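You operate a simulated robot arm through the tools that you are given. There is no shell and no other tool. Be economical: measure what you need, move in short steps, check, and stop when the job is done.

Carry out the task below with a simulated robot arm. There is one attempt and no reset: what you move stays moved.

TASK
Put the small can that says "F" from the top of the grey workbench on the flat blue block and the small can marked "H" on top of the black spool.
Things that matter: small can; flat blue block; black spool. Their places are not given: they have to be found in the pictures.

It is judged by the outcome, as a careful person would: the job done as asked, and still so three seconds after it is handed in. It fails if anything else is knocked over, pushed out of place, dropped, spilled or broken.

THE ROBOT
A 6-joint arm with a two-finger parallel gripper, fixed in place. Base frame: the origin is at the foot of the arm, x ahead of it, y to its left, z up; the work surface is at about z = 0. Lengths are in mm, angles in rad, forces in N, time in s.
With the tool pointing down near the work surface it reaches from about 140 to 580 mm from the base axis. Its first joint turns from -1.152 to 1.152 rad. Payload 2.1 kg.
Tool frame: the origin (TCP) lies between the finger pads and is the grasp point; the fingertips stand 30 mm ahead of it; z points along the fingers, y is the line along which they close. The gripper opens to 94 mm. The fingers are 28 mm wide and 10 mm thick; the gripper's body (50 by 96 mm) begins 55 mm behind the TCP.
Orientation is that of the tool frame in the base frame, as a unit quaternion [w, x, y, z]. With the fingers straight down and closing along the base's y, the tool's x points along the base's -x, its y along +y and its z along -z.

THE INTERFACE
- The arm moves only by the tool nudge_tool. Its arguments are lists of equal length, an entry for each row: "offset": the shift along the base's x, y, z in mm, a list of three; "delta_rot": the turn, a rotation vector about the base's x, y, z in rad, a list of three; "grip": the opening, from 0 (shut) to 1 (fully open). In form: {"offset": [[dx, dy, dz], ...], "delta_rot": [[ax, ay, az], ...], "grip": [grip, ...]}. A call has 1 to 12 rows; each row shifts and turns the commanded pose from where the row before left it. A row lasts 0.2 s, in which the tool goes at most 50 mm and 0.15 rad; a call with a longer step from one row to the next is refused whole, and so is a gripper value outside its range. A pose out of reach is approached as far as the arm can. The call stops where the force on the tool passes 40 N (or 10 N more than at its start, if that is more) or the arm is blocked; 0.2 s more then pass. The fingers move at their own pace (about 72 mm/s each) and stop on an object; they squeeze with about 22 N. The grip force told is the motor's: it shows also when the fingers shut on nothing. Time passes only in rows, and 0.2 s behind the last, so rows that do not move let the fingers close. It gives the time, the measured TCP pose, the force on the tool (base axes), the opening and the grip force at its end, in the units of the frame above (readings bear some noise), and new pictures: "pictures" is both (left out), scene, wrist or none.
- Cameras (640 x 400 px; columns grow to the right, rows downward): "scene" is fixed at [74.2, -366.3, 504.2]; the picture's right is [0.69, -0.73, 0.00], its down [-0.34, -0.33, -0.88] and it looks along [0.64, 0.61, -0.47] (base axes); focal length 352 px, centre (320, 200). "wrist" rides on the gripper at [-37, 0, -58] in the tool frame; the picture's right is [0.00, -1.00, 0.00], its down [0.97, 0.00, -0.24] and it looks along [0.24, 0.00, 0.97] (tool axes); focal length 218 px, centre (320, 200).
- pixel_to_xyz(camera, pixels): for up to 12 pixels [column, row] of the newest picture of that camera ("zoom" is the newest enlarged one), the place [x, y, z] in the base frame of the surface seen there, good to about 2 mm, but the place of the scene camera against the robot may be out by one fixed shift of up to 18 mm in any direction. No time passes.
- zoom(camera, box): a new picture of the part [left, top, right, bottom] of that camera's present view, enlarged. No time passes.
- finish_job(): hands the job in; it is judged then, once.

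Work in short steps. Measure before you move; look again where a grasp or a placing could have gone wrong, and mend it. You have 60 turns and 120 pictures in all, the two below and enlarged ones among them. Open the gripper and draw the arm clear of the work before you hand the job in, unless the task says otherwise; then end with one line.

The tools are called after ">>>" by a JSON object that holds its "api" and its "payload". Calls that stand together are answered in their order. nudge_tool: Moves the arm, as the interface text tells. Its arguments: {"type":"object","properties":{"offset":{"type":"array","items":{"type":"array","items":{"type":"number"}}},"delta_rot":{"type":"array","items":{"type":"array","items":{"type":"number"}}},"grip":{"type":"array","items":{"type":"number"}},"pictures":{"type":"string","enum":["both","scene","wrist","none"]}},"required":["offset","delta_rot","grip"]} The other tools are called the same way: pixel_to_xyz (camera, pixels) gives the place of the surface under pixels of a picture; zoom (camera, box) takes an enlarged picture of a part of a camera's view; finish_job () hands the job in.

At the start:

```text
t: 0.0
position: [359.9, 142.0, 291.2]
orientation: [0.0, -0.001, 1.0, -0.001]
wrist_force: [0.1, 0.5, -0.2]
width: 93.8
grip_force: 0.0
```

scene: 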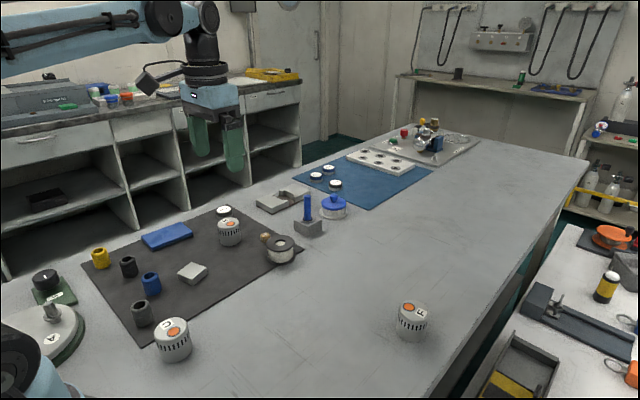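
wrist: 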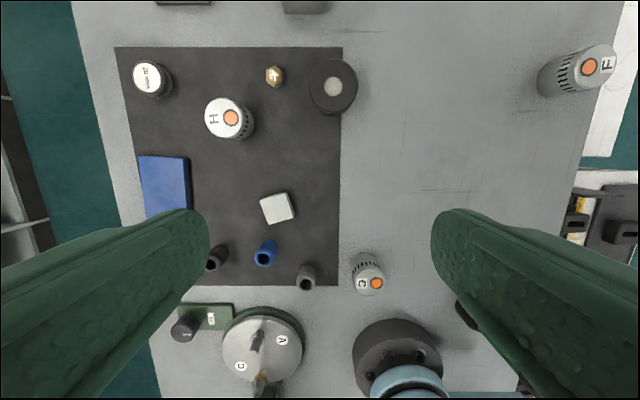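

The wrist view shows F at about (580,70), H at (230,118), the spool at (333,86) and the blue block at (163,185). I'll measure these.

>>> {"api": "pixel_to_xyz", "payload": {"camera": "wrist", "pixels": [[589, 67], [608, 64], [228, 118], [245, 130], [333, 86], [320, 70], [345, 100], [141, 158], [187, 160], [147, 214], [165, 185], [450, 150]]}}

>>> {"api": "pixel_to_xyz", "payload": {"camera": "scene", "pixels": [[409, 308], [421, 312], [412, 330], [229, 224], [230, 238], [280, 244], [282, 256], [167, 236], [145, 238], [190, 231], [173, 324], [263, 238]]}}

>>> {"api": "zoom", "payload": {"camera": "scene", "box": [130, 180, 330, 305]}}

>>> {"api": "zoom", "payload": {"camera": "wrist", "box": [110, 40, 370, 220]}}

```text
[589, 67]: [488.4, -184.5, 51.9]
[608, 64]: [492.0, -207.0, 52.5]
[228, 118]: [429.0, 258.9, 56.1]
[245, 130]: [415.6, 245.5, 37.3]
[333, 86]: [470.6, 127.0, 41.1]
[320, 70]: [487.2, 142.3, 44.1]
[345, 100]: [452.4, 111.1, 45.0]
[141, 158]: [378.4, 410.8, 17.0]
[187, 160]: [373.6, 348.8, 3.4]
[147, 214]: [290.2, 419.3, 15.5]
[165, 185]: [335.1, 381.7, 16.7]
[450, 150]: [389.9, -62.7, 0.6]
```

```text
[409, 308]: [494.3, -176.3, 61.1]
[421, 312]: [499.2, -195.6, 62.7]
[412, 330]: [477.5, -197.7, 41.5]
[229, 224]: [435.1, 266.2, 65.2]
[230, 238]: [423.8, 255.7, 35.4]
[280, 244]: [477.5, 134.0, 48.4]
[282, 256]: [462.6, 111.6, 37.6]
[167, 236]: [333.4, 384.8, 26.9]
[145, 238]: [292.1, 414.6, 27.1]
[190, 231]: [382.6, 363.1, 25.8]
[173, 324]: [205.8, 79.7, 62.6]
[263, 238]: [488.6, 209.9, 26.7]
```

```text
3.20 times, centred on (230, 242) of scene
```

zoom: 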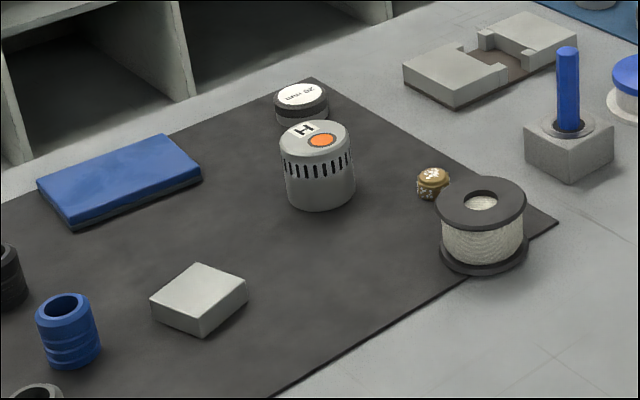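

```text
2.22 times, centred on (240, 130) of wrist
```

zoom: 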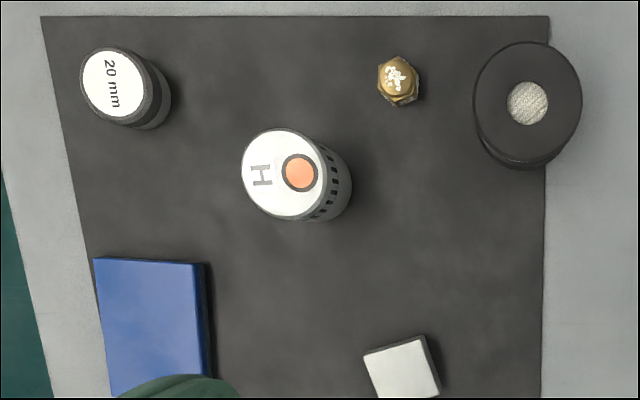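

Wrist-measured coordinates: F top at about (490,-195,52), H at about (429,255,56), spool at about (470,127,44), block at about (335,382,17). I'll move above F for a close look.

>>> {"api": "nudge_tool", "payload": {"offset": [[15, -42, 0], [15, -42, 0], [15, -42, 0], [15, -42, 0], [15, -42, -15], [15, -42, -20], [15, -42, -25], [15, -42, -30], [0, 0, 0]], "delta_rot": [[0, 0, 0], [0, 0, 0], [0, 0, 0], [0, 0, 0], [0, 0, 0], [0, 0, 0], [0, 0, 0], [0, 0, 0], [0, 0, 0]], "grip": [1, 1, 1, 1, 1, 1, 1, 1, 1]}}

```text
refused: row 7 steps farther than a row can; nothing moved
```

>>> {"api": "nudge_tool", "payload": {"offset": [[15, -42, 0], [15, -42, 0], [15, -42, 0], [15, -42, 0], [15, -42, -15], [15, -42, -20], [15, -42, -20], [15, -42, -20], [0, 0, -15], [0, 0, 0]], "delta_rot": [[0, 0, 0], [0, 0, 0], [0, 0, 0], [0, 0, 0], [0, 0, 0], [0, 0, 0], [0, 0, 0], [0, 0, 0], [0, 0, 0], [0, 0, 0]], "grip": [1, 1, 1, 1, 1, 1, 1, 1, 1, 1]}}

```text
t: 2.2
position: [479.6, -198.0, 197.5]
orientation: [0.0, 0.0, 1.0, 0.0]
wrist_force: [-1.2, -0.3, -0.9]
width: 93.8
grip_force: 0.1
```

scene: 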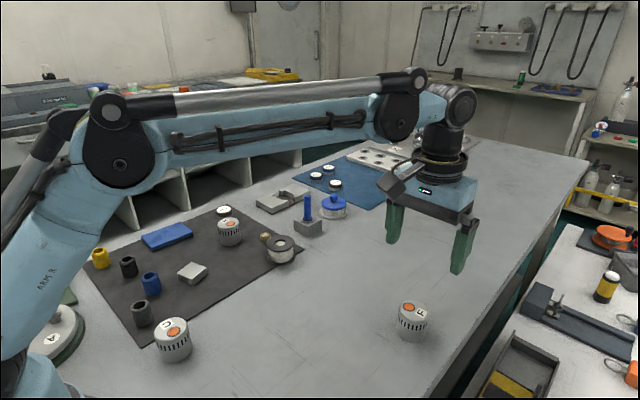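
wrist: 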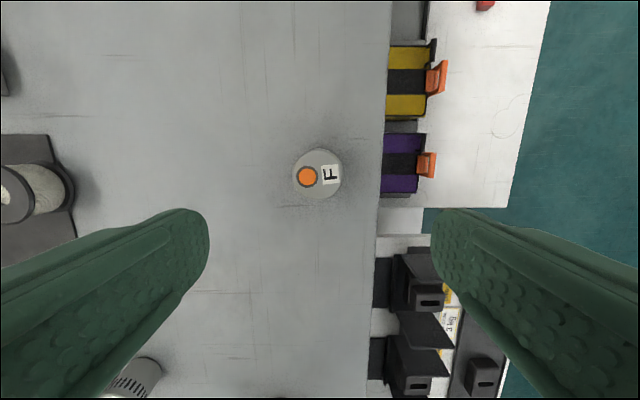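

F's can is centred at about (317,174); I'll measure its edges and centre.

>>> {"api": "pixel_to_xyz", "payload": {"camera": "wrist", "pixels": [[317, 174], [295, 174], [339, 174], [317, 152], [317, 197], [308, 177], [317, 220]]}}

>>> {"api": "zoom", "payload": {"camera": "wrist", "box": [270, 140, 370, 210]}}

```text
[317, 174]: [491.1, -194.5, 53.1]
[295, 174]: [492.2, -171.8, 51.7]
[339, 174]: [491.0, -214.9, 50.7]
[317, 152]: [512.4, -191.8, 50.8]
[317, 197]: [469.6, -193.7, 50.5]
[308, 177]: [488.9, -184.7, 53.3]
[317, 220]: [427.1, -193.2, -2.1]
```

```text
5.71 times, centred on (320, 175) of wrist
```

zoom: 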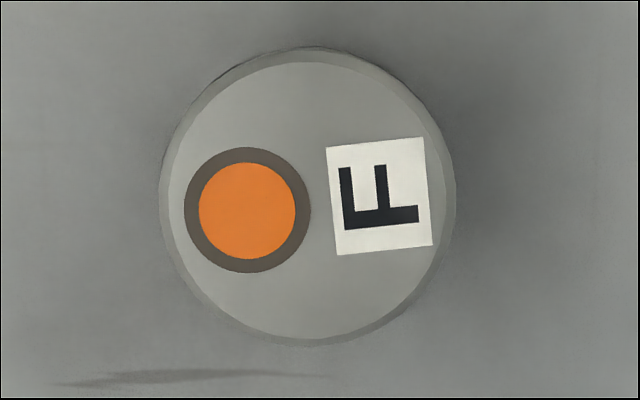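

Can centre is (491,-194), top z 53, diameter about 46. I'll centre over it, then descend to z≈38.

>>> {"api": "nudge_tool", "payload": {"offset": [[11, 4, -20], [0, 0, -40], [0, 0, -40], [0, 0, -35], [0, 0, -15], [0, 0, -10], [0, 0, 0]], "delta_rot": [[0, 0, 0], [0, 0, 0], [0, 0, 0], [0, 0, 0], [0, 0, 0], [0, 0, 0], [0, 0, 0]], "grip": [1, 1, 1, 1, 1, 1, 1]}}

```text
t: 3.8
position: [490.4, -190.9, 41.1]
orientation: [-0.001, 0.0, 1.0, 0.0]
wrist_force: [-0.6, 0.2, 0.2]
width: 94.2
grip_force: 0.0
```

scene: 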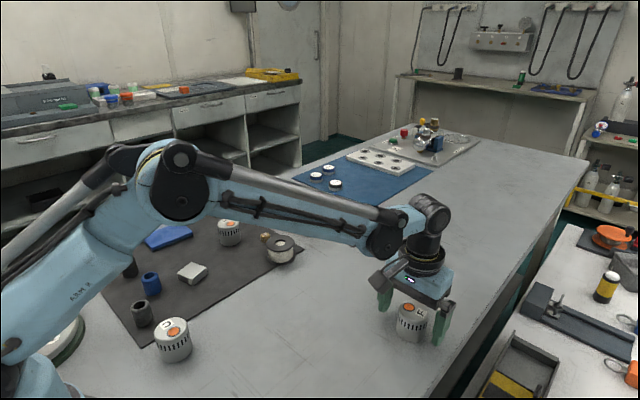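
wrist: 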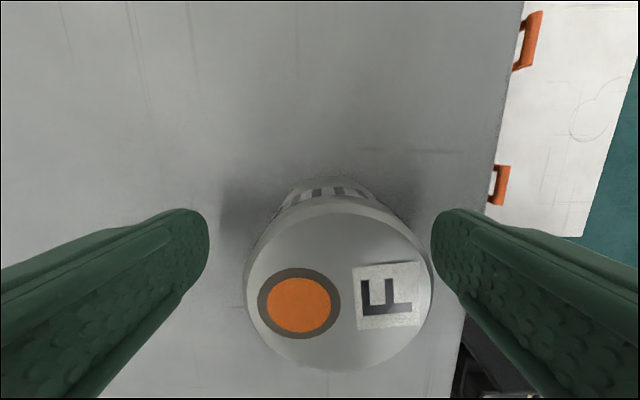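

The can is right of centre (col 340), about 4 mm toward -y. I'll shift and close.

>>> {"api": "nudge_tool", "payload": {"offset": [[0, -4, -1], [0, 0, 0], [0, 0, 0], [0, 0, 0], [0, 0, 0], [0, 0, 0]], "delta_rot": [[0, 0, 0], [0, 0, 0], [0, 0, 0], [0, 0, 0], [0, 0, 0], [0, 0, 0]], "grip": [1, 0.7, 0.4, 0.2, 0.2, 0.2], "pictures": "wrist"}}

```text
t: 5.2
position: [490.4, -194.1, 40.4]
orientation: [0.0, -0.001, 1.0, 0.0]
wrist_force: [-0.5, -0.3, -0.3]
width: 48.8
grip_force: 22.1
```

wrist: 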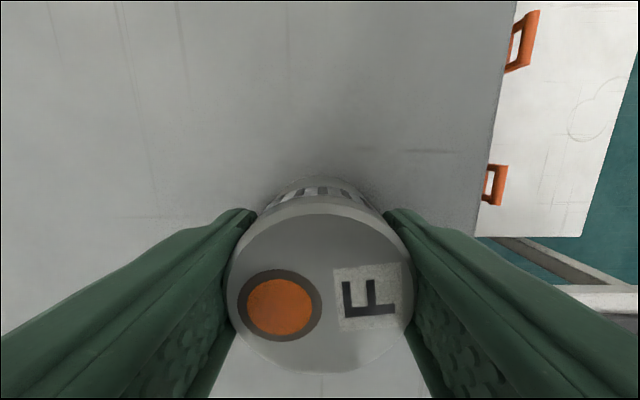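

Gripped at 48.8 mm with 22 N. I'll lift.

>>> {"api": "nudge_tool", "payload": {"offset": [[0, 0, 15], [0, 0, 30], [0, 0, 40], [0, 0, 40], [0, 0, 40], [0, 0, 0]], "delta_rot": [[0, 0, 0], [0, 0, 0], [0, 0, 0], [0, 0, 0], [0, 0, 0], [0, 0, 0]], "grip": [0.2, 0.2, 0.2, 0.2, 0.2, 0.2], "pictures": "none"}}

```text
t: 6.6
position: [492.7, -194.1, 205.8]
orientation: [0.001, 0.0, 1.0, 0.0]
wrist_force: [-0.4, 0.1, -0.4]
width: 49.2
grip_force: 21.9
```

Lifted. Next I carry it toward the blue block at z≈205.

>>> {"api": "nudge_tool", "payload": {"offset": [[-10, 44, 0], [-10, 44, 0], [-10, 44, 0], [-10, 44, 0], [-10, 44, 0], [-10, 44, 0], [-10, 44, 0], [-10, 44, 0], [-12, 44, 0], [-12, 44, 0], [-12, 44, 0], [0, 0, 0]], "delta_rot": [[0, 0, 0], [0, 0, 0], [0, 0, 0], [0, 0, 0], [0, 0, 0], [0, 0, 0], [0, 0, 0], [0, 0, 0], [0, 0, 0], [0, 0, 0], [0, 0, 0], [0, 0, 0]], "grip": [0.2, 0.2, 0.2, 0.2, 0.2, 0.2, 0.2, 0.2, 0.2, 0.2, 0.2, 0.2]}}

```text
t: 9.2
position: [374.4, 290.9, 202.6]
orientation: [-0.001, 0.001, 1.0, 0.001]
wrist_force: [-0.9, -1.2, -0.3]
width: 48.9
grip_force: 21.8
```

scene: 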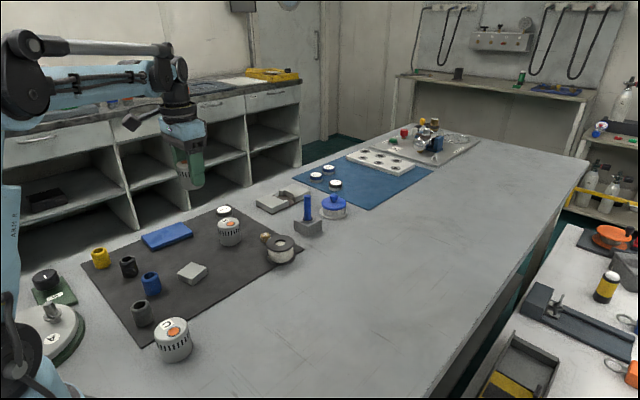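
wrist: 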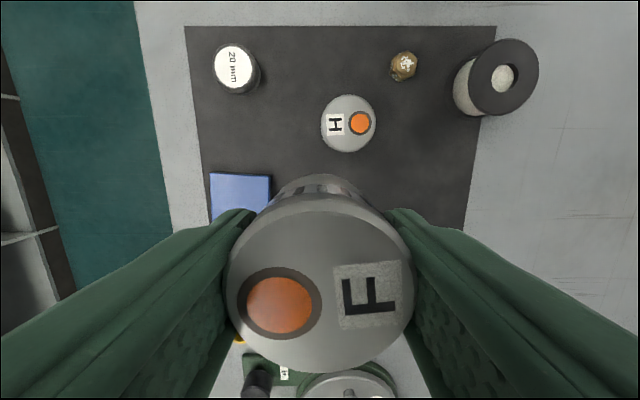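

Block's far corners are visible at (211,173) and (270,176). I'll measure them, plus H and the spool, and use the scene camera for the block's full extent.

>>> {"api": "pixel_to_xyz", "payload": {"camera": "wrist", "pixels": [[213, 176], [268, 178], [213, 212], [240, 176], [240, 195], [348, 124], [323, 124], [375, 124], [505, 79], [474, 79], [537, 79], [505, 113]]}}

>>> {"api": "zoom", "payload": {"camera": "scene", "box": [130, 205, 210, 255]}}

```text
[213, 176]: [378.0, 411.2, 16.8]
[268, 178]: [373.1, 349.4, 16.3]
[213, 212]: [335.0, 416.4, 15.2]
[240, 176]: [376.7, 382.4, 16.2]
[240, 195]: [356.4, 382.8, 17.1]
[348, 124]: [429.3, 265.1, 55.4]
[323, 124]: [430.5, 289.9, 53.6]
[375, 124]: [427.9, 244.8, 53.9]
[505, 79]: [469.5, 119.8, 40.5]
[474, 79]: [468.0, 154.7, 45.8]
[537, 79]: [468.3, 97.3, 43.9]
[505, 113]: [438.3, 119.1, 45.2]
```

```text
8.00 times, centred on (170, 230) of scene
```

zoom: 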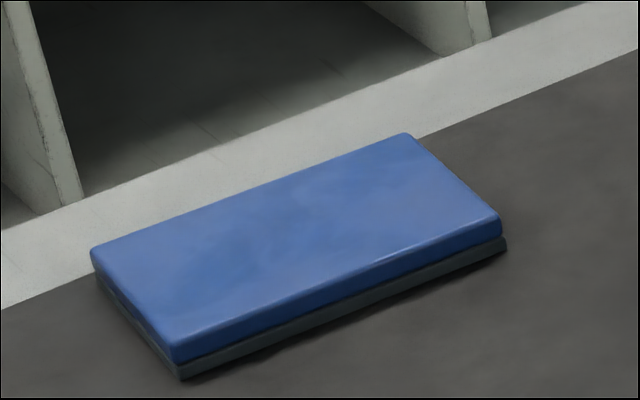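

>>> {"api": "pixel_to_xyz", "payload": {"camera": "zoom", "pixels": [[97, 254], [404, 138], [494, 214], [180, 338], [295, 238]]}}

```text
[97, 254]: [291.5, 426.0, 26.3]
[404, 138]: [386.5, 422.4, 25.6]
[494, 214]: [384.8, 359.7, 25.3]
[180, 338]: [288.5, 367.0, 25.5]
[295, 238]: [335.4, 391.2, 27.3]
```

Corrected for the scene shift of about (8,11,9), the block centre is (330,383) with top z≈16.5. I'll move above it and come down partway.

>>> {"api": "nudge_tool", "payload": {"offset": [[-22, 44, 0], [-22, 44, 0], [0, 4, -30], [0, 0, -40], [0, 0, -35], [0, 0, 0]], "delta_rot": [[0, 0, 0], [0, 0, 0], [0, 0, 0], [0, 0, 0], [0, 0, 0], [0, 0, 0]], "grip": [0.2, 0.2, 0.2, 0.2, 0.2, 0.2]}}

```text
t: 10.6
position: [330.4, 385.0, 97.5]
orientation: [-0.001, 0.0, 1.0, 0.0]
wrist_force: [-0.9, -0.4, -1.4]
width: 48.9
grip_force: 21.9
```

scene: 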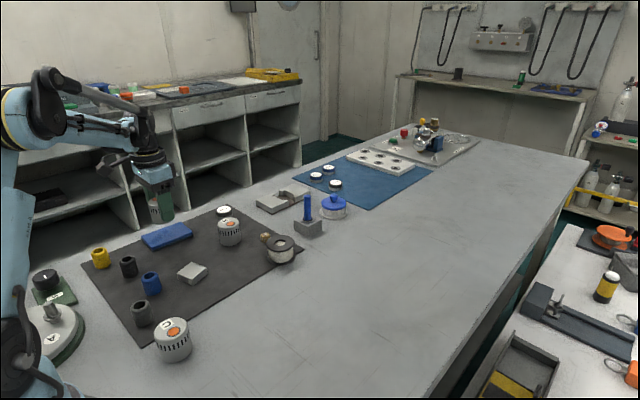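
wrist: 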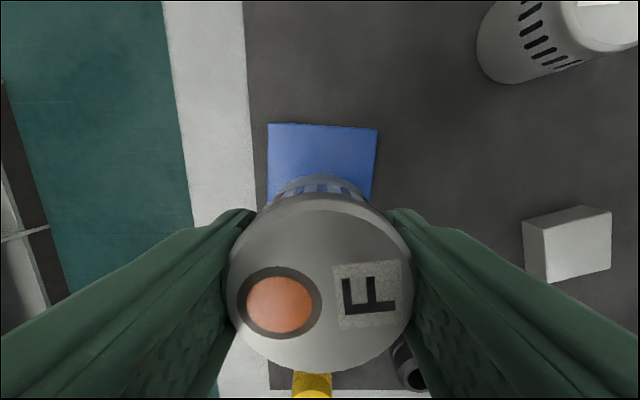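

The can is centred over the block (cols 268–376). I'll descend to just above contact, then gently touch.

>>> {"api": "nudge_tool", "payload": {"offset": [[0, -1, -20], [0, 0, -12], [0, 0, -4], [0, 0, -2], [0, 0, 0]], "delta_rot": [[0, 0, 0], [0, 0, 0], [0, 0, 0], [0, 0, 0], [0, 0, 0]], "grip": [0.2, 0.2, 0.2, 0.2, 0.2], "pictures": "none"}}

```text
t: 11.8
position: [330.1, 380.8, 60.2]
orientation: [0.0, 0.0, 1.0, 0.0]
wrist_force: [0.1, 0.0, -1.0]
width: 48.8
grip_force: 21.7
```

>>> {"api": "nudge_tool", "payload": {"offset": [[0, 0, -1.5], [0, 0, -1], [0, 0, 0]], "delta_rot": [[0, 0, 0], [0, 0, 0], [0, 0, 0]], "grip": [0.2, 0.2, 0.2]}}

```text
t: 12.6
position: [329.7, 380.4, 58.7]
orientation: [0.0, -0.001, 1.0, 0.0]
wrist_force: [0.2, 0.5, -1.1]
width: 49.1
grip_force: 21.8
```

scene: 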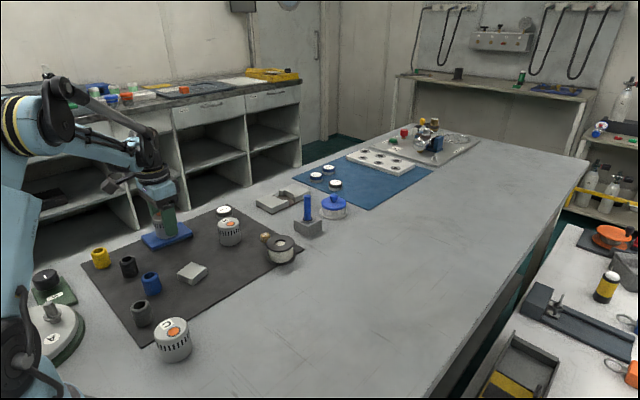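
wrist: 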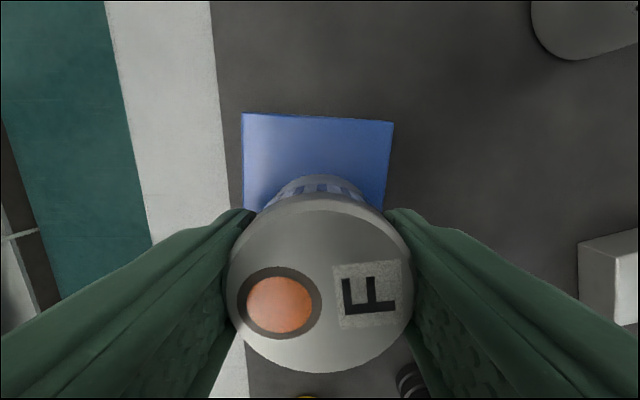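

No contact force yet; I'll lower another 2 mm in small steps.

>>> {"api": "nudge_tool", "payload": {"offset": [[0, 1, -1], [0, 0, -1], [0, 0, 0]], "delta_rot": [[0, 0, 0], [0, 0, 0], [0, 0, 0]], "grip": [0.2, 0.2, 0.2], "pictures": "none"}}

```text
t: 13.4
position: [331.1, 381.6, 57.4]
orientation: [0.0, 0.0, 1.0, 0.0]
wrist_force: [-0.7, -0.1, -1.5]
width: 48.9
grip_force: 21.0
```

>>> {"api": "nudge_tool", "payload": {"offset": [[0, 0, -1], [0, 0, 0]], "delta_rot": [[0, 0, 0], [0, 0, 0]], "grip": [0.2, 0.2], "pictures": "none"}}

>>> {"api": "nudge_tool", "payload": {"offset": [[0, 0, -1], [0, 0, 0]], "delta_rot": [[0, 0, 0], [0, 0, 0]], "grip": [0.2, 0.2], "pictures": "none"}}

```text
t: 14.0
position: [329.6, 382.3, 57.1]
orientation: [0.0, 0.0, 1.0, 0.001]
wrist_force: [0.1, 0.5, 11.5]
width: 49.2
grip_force: 22.4
```

```text
t: 14.6
position: [330.3, 382.7, 54.8]
orientation: [0.0, 0.0, 1.0, 0.0]
wrist_force: [-0.6, 0.0, 14.9]
width: 48.9
grip_force: 22.0
```

Contact made (force z up to 15 N). I'll ease up 1 mm, open slowly, then rise.

>>> {"api": "nudge_tool", "payload": {"offset": [[0, 0, 1], [0, 0, 0], [0, 0, 0], [0, 0, 0], [0, 0, 0], [0, 0, 20], [0, 0, 40], [0, 0, 40], [0, 0, 40], [0, 0, 0]], "delta_rot": [[0, 0, 0], [0, 0, 0], [0, 0, 0], [0, 0, 0], [0, 0, 0], [0, 0, 0], [0, 0, 0], [0, 0, 0], [0, 0, 0], [0, 0, 0]], "grip": [0.2, 0.6, 0.8, 1, 1, 1, 1, 1, 1, 1]}}

```text
t: 16.8
position: [331.7, 381.4, 194.2]
orientation: [0.0, 0.0, 1.0, 0.0]
wrist_force: [-0.6, -0.1, -0.7]
width: 94.3
grip_force: 0.1
```

scene: 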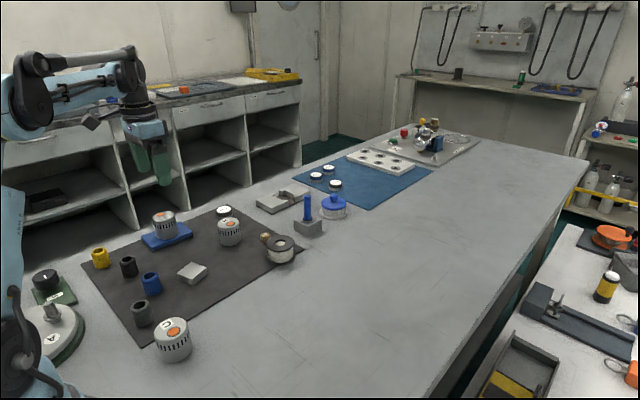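
wrist: 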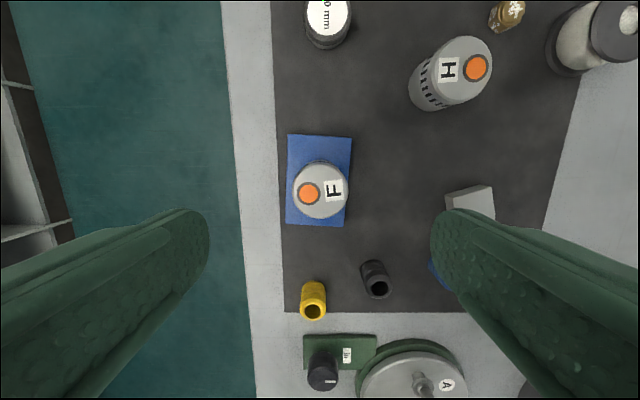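

F is sitting square on the block. Now move above H (about (429,267)).

>>> {"api": "nudge_tool", "payload": {"offset": [[32, -38, 0], [32, -38, 0], [33, -38, 0], [0, 0, -40], [0, 0, 0]], "delta_rot": [[0, 0, 0], [0, 0, 0], [0, 0, 0], [0, 0, 0], [0, 0, 0]], "grip": [1, 1, 1, 1, 1], "pictures": "wrist"}}

```text
refused: row 3 steps farther than a row can; nothing moved
```

>>> {"api": "nudge_tool", "payload": {"offset": [[32, -38, 0], [32, -38, 0], [32, -38, 0], [0, 0, -40], [0, 0, 0]], "delta_rot": [[0, 0, 0], [0, 0, 0], [0, 0, 0], [0, 0, 0], [0, 0, 0]], "grip": [1, 1, 1, 1, 1], "pictures": "wrist"}}

```text
t: 18.0
position: [426.8, 265.5, 154.0]
orientation: [0.0, 0.001, 1.0, 0.0]
wrist_force: [0.0, 0.1, -0.2]
width: 94.0
grip_force: 0.1
```

wrist: 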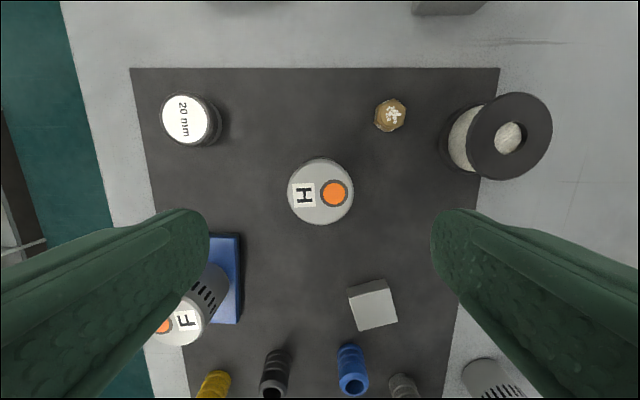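

H's top is at about (320,191). I'll measure H and the spool.

>>> {"api": "pixel_to_xyz", "payload": {"camera": "wrist", "pixels": [[320, 191], [290, 191], [351, 191], [320, 162], [320, 221], [471, 135], [549, 135], [510, 96], [510, 176], [508, 137]]}}

>>> {"api": "zoom", "payload": {"camera": "wrist", "box": [430, 80, 570, 190]}}

```text
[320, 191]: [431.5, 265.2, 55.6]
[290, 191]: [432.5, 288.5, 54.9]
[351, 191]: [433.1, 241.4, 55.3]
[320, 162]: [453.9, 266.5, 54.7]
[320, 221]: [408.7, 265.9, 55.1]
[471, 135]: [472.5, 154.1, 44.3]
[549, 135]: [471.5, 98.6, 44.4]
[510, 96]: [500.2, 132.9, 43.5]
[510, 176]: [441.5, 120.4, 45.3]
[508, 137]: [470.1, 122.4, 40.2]
```

```text
3.64 times, centred on (500, 135) of wrist
```

zoom: 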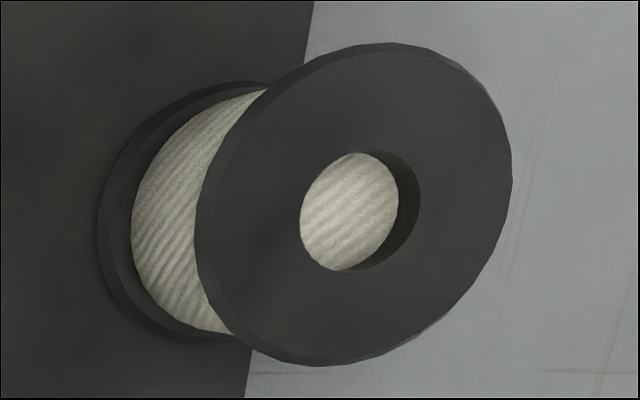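

H centre is (431,265.5). Descend to z≈41.

>>> {"api": "nudge_tool", "payload": {"offset": [[4.5, 0, -20], [0, 0, -40], [0, 0, -35], [0, 0, -17], [0, 0, 0]], "delta_rot": [[0, 0, 0], [0, 0, 0], [0, 0, 0], [0, 0, 0], [0, 0, 0]], "grip": [1, 1, 1, 1, 1], "pictures": "wrist"}}

```text
t: 19.2
position: [431.2, 268.2, 43.3]
orientation: [0.0, 0.0, 1.0, 0.001]
wrist_force: [-0.1, 1.2, -0.5]
width: 94.1
grip_force: 0.1
```

wrist: 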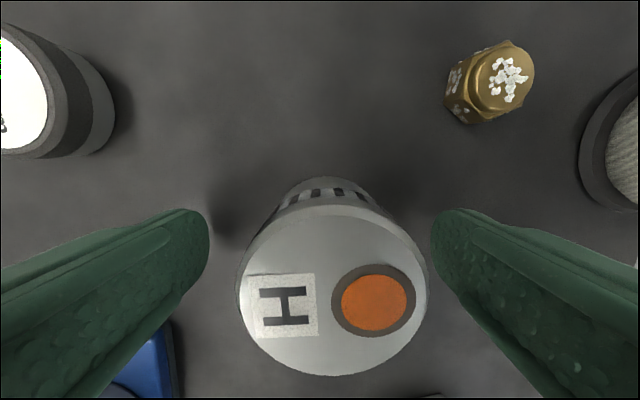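

Can centred at col ~332; shift -2.3 mm in y, 1 mm down, and close.

>>> {"api": "nudge_tool", "payload": {"offset": [[0, -2.3, -1], [0, 0, 0], [0, 0, 0], [0, 0, 0], [0, 0, 0], [0, 0, 0]], "delta_rot": [[0, 0, 0], [0, 0, 0], [0, 0, 0], [0, 0, 0], [0, 0, 0], [0, 0, 0]], "grip": [1, 0.7, 0.4, 0.2, 0.2, 0.2], "pictures": "wrist"}}

```text
t: 20.6
position: [431.1, 264.8, 43.7]
orientation: [0.0, 0.0, 1.0, 0.001]
wrist_force: [-0.8, -0.4, -0.2]
width: 48.9
grip_force: 22.0
```

wrist: 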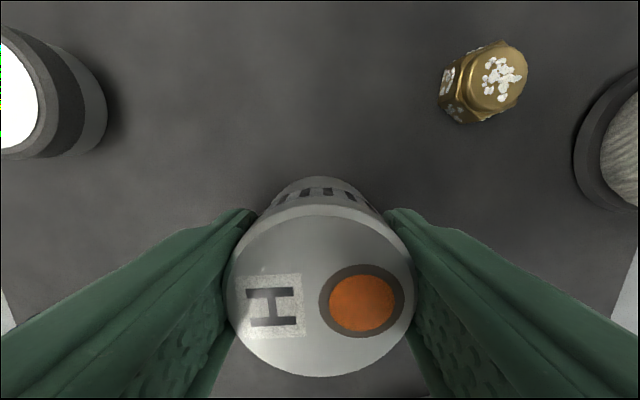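

Gripped. Lift and move to a viewing spot just short of the spool (x≈440, y≈127).

>>> {"api": "nudge_tool", "payload": {"offset": [[0, 0, 15], [0, 0, 40], [0, 0, 45], [3, -46, 5], [3, -46, 0], [3, -46, 0], [0, 0, 0]], "delta_rot": [[0, 0, 0], [0, 0, 0], [0, 0, 0], [0, 0, 0], [0, 0, 0], [0, 0, 0], [0, 0, 0]], "grip": [0.2, 0.2, 0.2, 0.2, 0.2, 0.2, 0.2]}}

```text
t: 22.2
position: [439.9, 124.7, 148.5]
orientation: [0.0, 0.0, 1.0, 0.001]
wrist_force: [0.1, 0.0, -1.0]
width: 48.9
grip_force: 21.8
```

scene: 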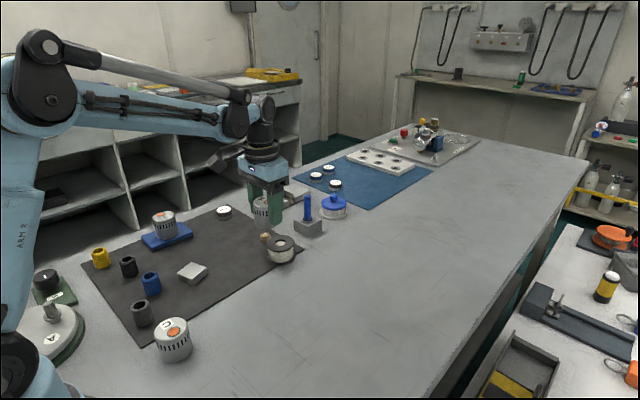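
wrist: 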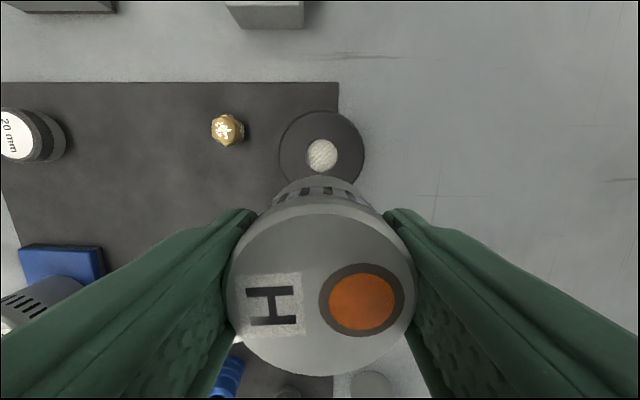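

>>> {"api": "pixel_to_xyz", "payload": {"camera": "wrist", "pixels": [[282, 153], [362, 153], [322, 114], [300, 153], [345, 153], [322, 154], [228, 130], [306, 154], [338, 154], [322, 135]]}}

>>> {"api": "zoom", "payload": {"camera": "wrist", "box": [260, 100, 380, 190]}}

```text
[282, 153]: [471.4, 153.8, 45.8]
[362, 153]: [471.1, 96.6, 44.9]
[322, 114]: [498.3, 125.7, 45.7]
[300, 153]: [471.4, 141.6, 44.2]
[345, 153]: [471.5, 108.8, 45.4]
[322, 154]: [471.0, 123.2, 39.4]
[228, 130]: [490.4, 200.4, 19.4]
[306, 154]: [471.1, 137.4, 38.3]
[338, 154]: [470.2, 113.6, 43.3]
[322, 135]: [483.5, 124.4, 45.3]
```

```text
4.44 times, centred on (320, 145) of wrist
```

zoom: 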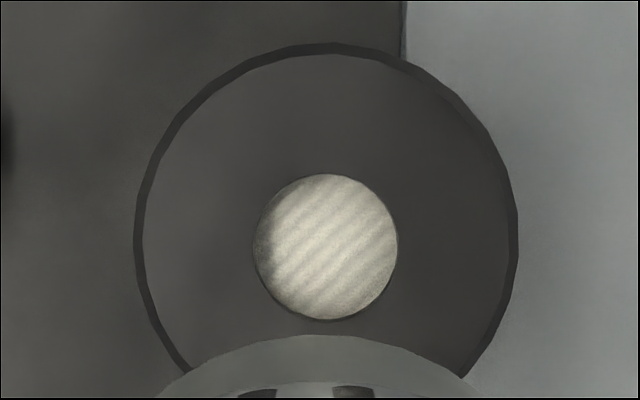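

Spool centre is about (470,125), top z 45. I'll check the clearance of the blue pin and go to just above the spool.

>>> {"api": "pixel_to_xyz", "payload": {"camera": "scene", "pixels": [[307, 198], [307, 212], [297, 228]]}}

>>> {"api": "nudge_tool", "payload": {"offset": [[15, 0, 0], [15, 0, 0], [0, 0, -25], [0, 0, -20], [0, 0, 0]], "delta_rot": [[0, 0, 0], [0, 0, 0], [0, 0, 0], [0, 0, 0], [0, 0, 0]], "grip": [0.2, 0.2, 0.2, 0.2, 0.2]}}

```text
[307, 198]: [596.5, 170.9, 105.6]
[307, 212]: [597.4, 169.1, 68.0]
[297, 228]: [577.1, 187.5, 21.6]
```

```text
t: 23.4
position: [469.7, 125.8, 103.7]
orientation: [-0.001, 0.0, 1.0, 0.0]
wrist_force: [0.3, -0.3, -0.8]
width: 48.7
grip_force: 21.8
```

scene: 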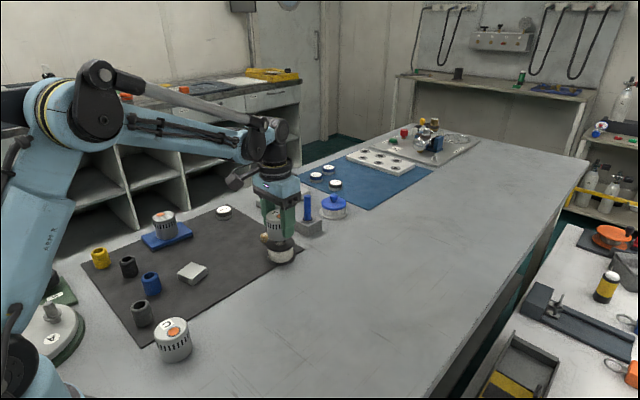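
wrist: 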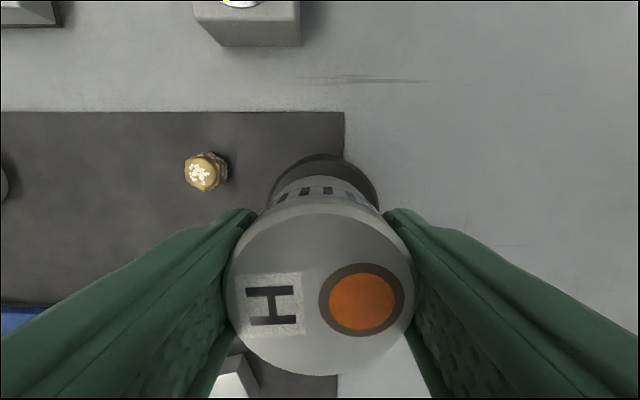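

Pin is clear. Spool shows centred at col ~324, so shift -1 mm in y, and descend.

>>> {"api": "nudge_tool", "payload": {"offset": [[0, -1, -10], [0, 0, -5], [0, 0, 0]], "delta_rot": [[0, 0, 0], [0, 0, 0], [0, 0, 0]], "grip": [0.2, 0.2, 0.2]}}

>>> {"api": "nudge_tool", "payload": {"offset": [[0, 0, -1], [0, 0, 0]], "delta_rot": [[0, 0, 0], [0, 0, 0]], "grip": [0.2, 0.2], "pictures": "none"}}

```text
t: 24.2
position: [469.8, 126.8, 87.8]
orientation: [0.0, 0.0, 1.0, 0.0]
wrist_force: [-0.2, -0.5, -1.0]
width: 49.0
grip_force: 21.1
```

scene: 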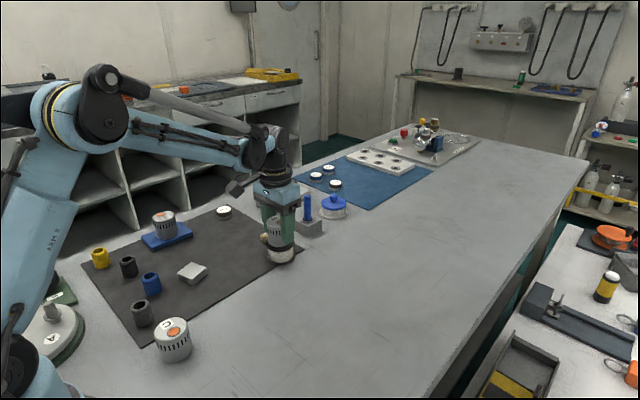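
wrist: 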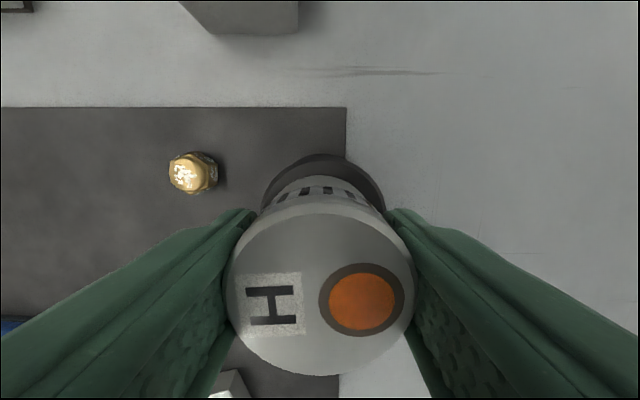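

```text
t: 24.8
position: [469.1, 126.8, 87.4]
orientation: [0.0, 0.0, 1.0, 0.001]
wrist_force: [-0.1, -0.1, 0.3]
width: 49.0
grip_force: 21.4
```

Nearly in contact; spool centring is within about 2 mm. Lower in 1 mm steps.

>>> {"api": "nudge_tool", "payload": {"offset": [[0, 0, -1], [0, 0, 0]], "delta_rot": [[0, 0, 0], [0, 0, 0]], "grip": [0.2, 0.2], "pictures": "none"}}

```text
t: 25.4
position: [469.4, 126.2, 85.9]
orientation: [0.0, 0.0, 1.0, 0.0]
wrist_force: [-1.0, 0.1, -1.4]
width: 48.8
grip_force: 22.0
```

>>> {"api": "nudge_tool", "payload": {"offset": [[0, -1, -1], [0, 0, 0]], "delta_rot": [[0, 0, 0], [0, 0, 0]], "grip": [0.2, 0.2], "pictures": "none"}}

```text
t: 26.0
position: [469.2, 125.7, 85.0]
orientation: [0.001, 0.0, 1.0, 0.0]
wrist_force: [-0.5, -0.1, -2.2]
width: 48.6
grip_force: 22.4
```

Still no contact at z 85; another 1 mm.

>>> {"api": "nudge_tool", "payload": {"offset": [[0, 0, -1], [0, 0, 0]], "delta_rot": [[0, 0, 0], [0, 0, 0]], "grip": [0.2, 0.2], "pictures": "none"}}

```text
t: 26.6
position: [469.1, 124.3, 84.0]
orientation: [0.0, 0.0, 1.0, 0.001]
wrist_force: [-0.7, -0.2, 14.8]
width: 49.0
grip_force: 21.9
```

Contact (14.8 N). Release and rise straight up.

>>> {"api": "nudge_tool", "payload": {"offset": [[0, 0, 0.5], [0, 0, 0], [0, 0, 0], [0, 0, 0], [0, 0, 0], [0, 0, 20], [0, 0, 40], [0, 0, 40], [0, 0, 40], [-40, 0, 20], [-40, 0, 0], [0, 0, 0]], "delta_rot": [[0, 0, 0], [0, 0, 0], [0, 0, 0], [0, 0, 0], [0, 0, 0], [0, 0, 0], [0, 0, 0], [0, 0, 0], [0, 0, 0], [0, 0, 0], [0, 0, 0], [0, 0, 0]], "grip": [0.2, 0.6, 0.8, 1, 1, 1, 1, 1, 1, 1, 1, 1]}}

>>> {"api": "zoom", "payload": {"camera": "scene", "box": [130, 180, 330, 305]}}

```text
t: 29.2
position: [390.7, 127.4, 245.6]
orientation: [0.0, 0.0, 1.0, 0.0]
wrist_force: [0.3, 0.2, -0.3]
width: 93.7
grip_force: 0.0
```

scene: 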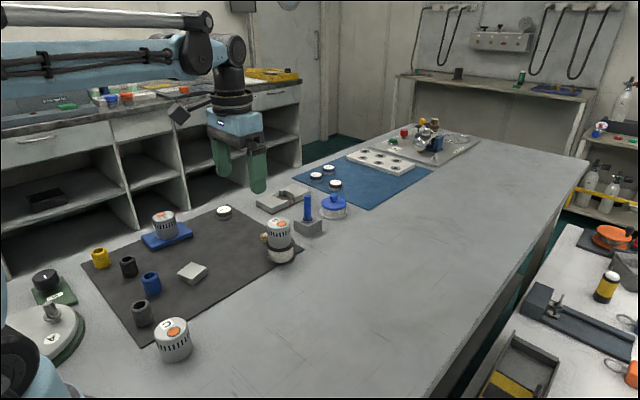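
wrist: 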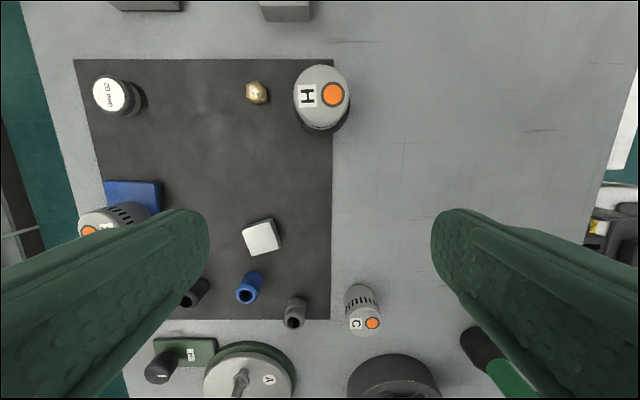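

```text
3.20 times, centred on (230, 242) of scene
```

zoom: 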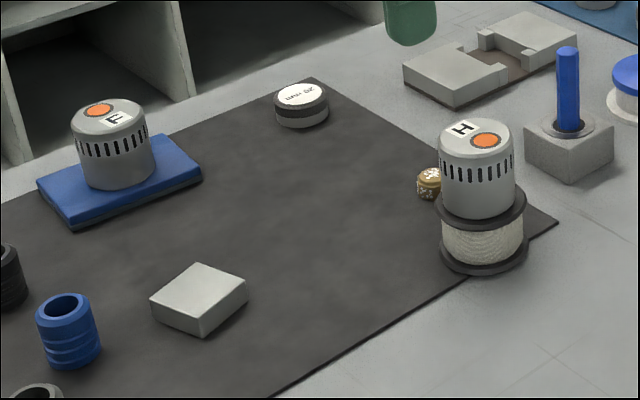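

Both cans stand upright where they belong, nothing else has moved, and the arm is clear with the gripper open. Handing in.

>>> {"api": "finish_job", "payload": {}}

```text
The job is handed in.
```

The "F" can is standing on the flat blue block and the "H" can is standing on top of the black spool; I saw nothing else disturbed in the last pictures before handing in.
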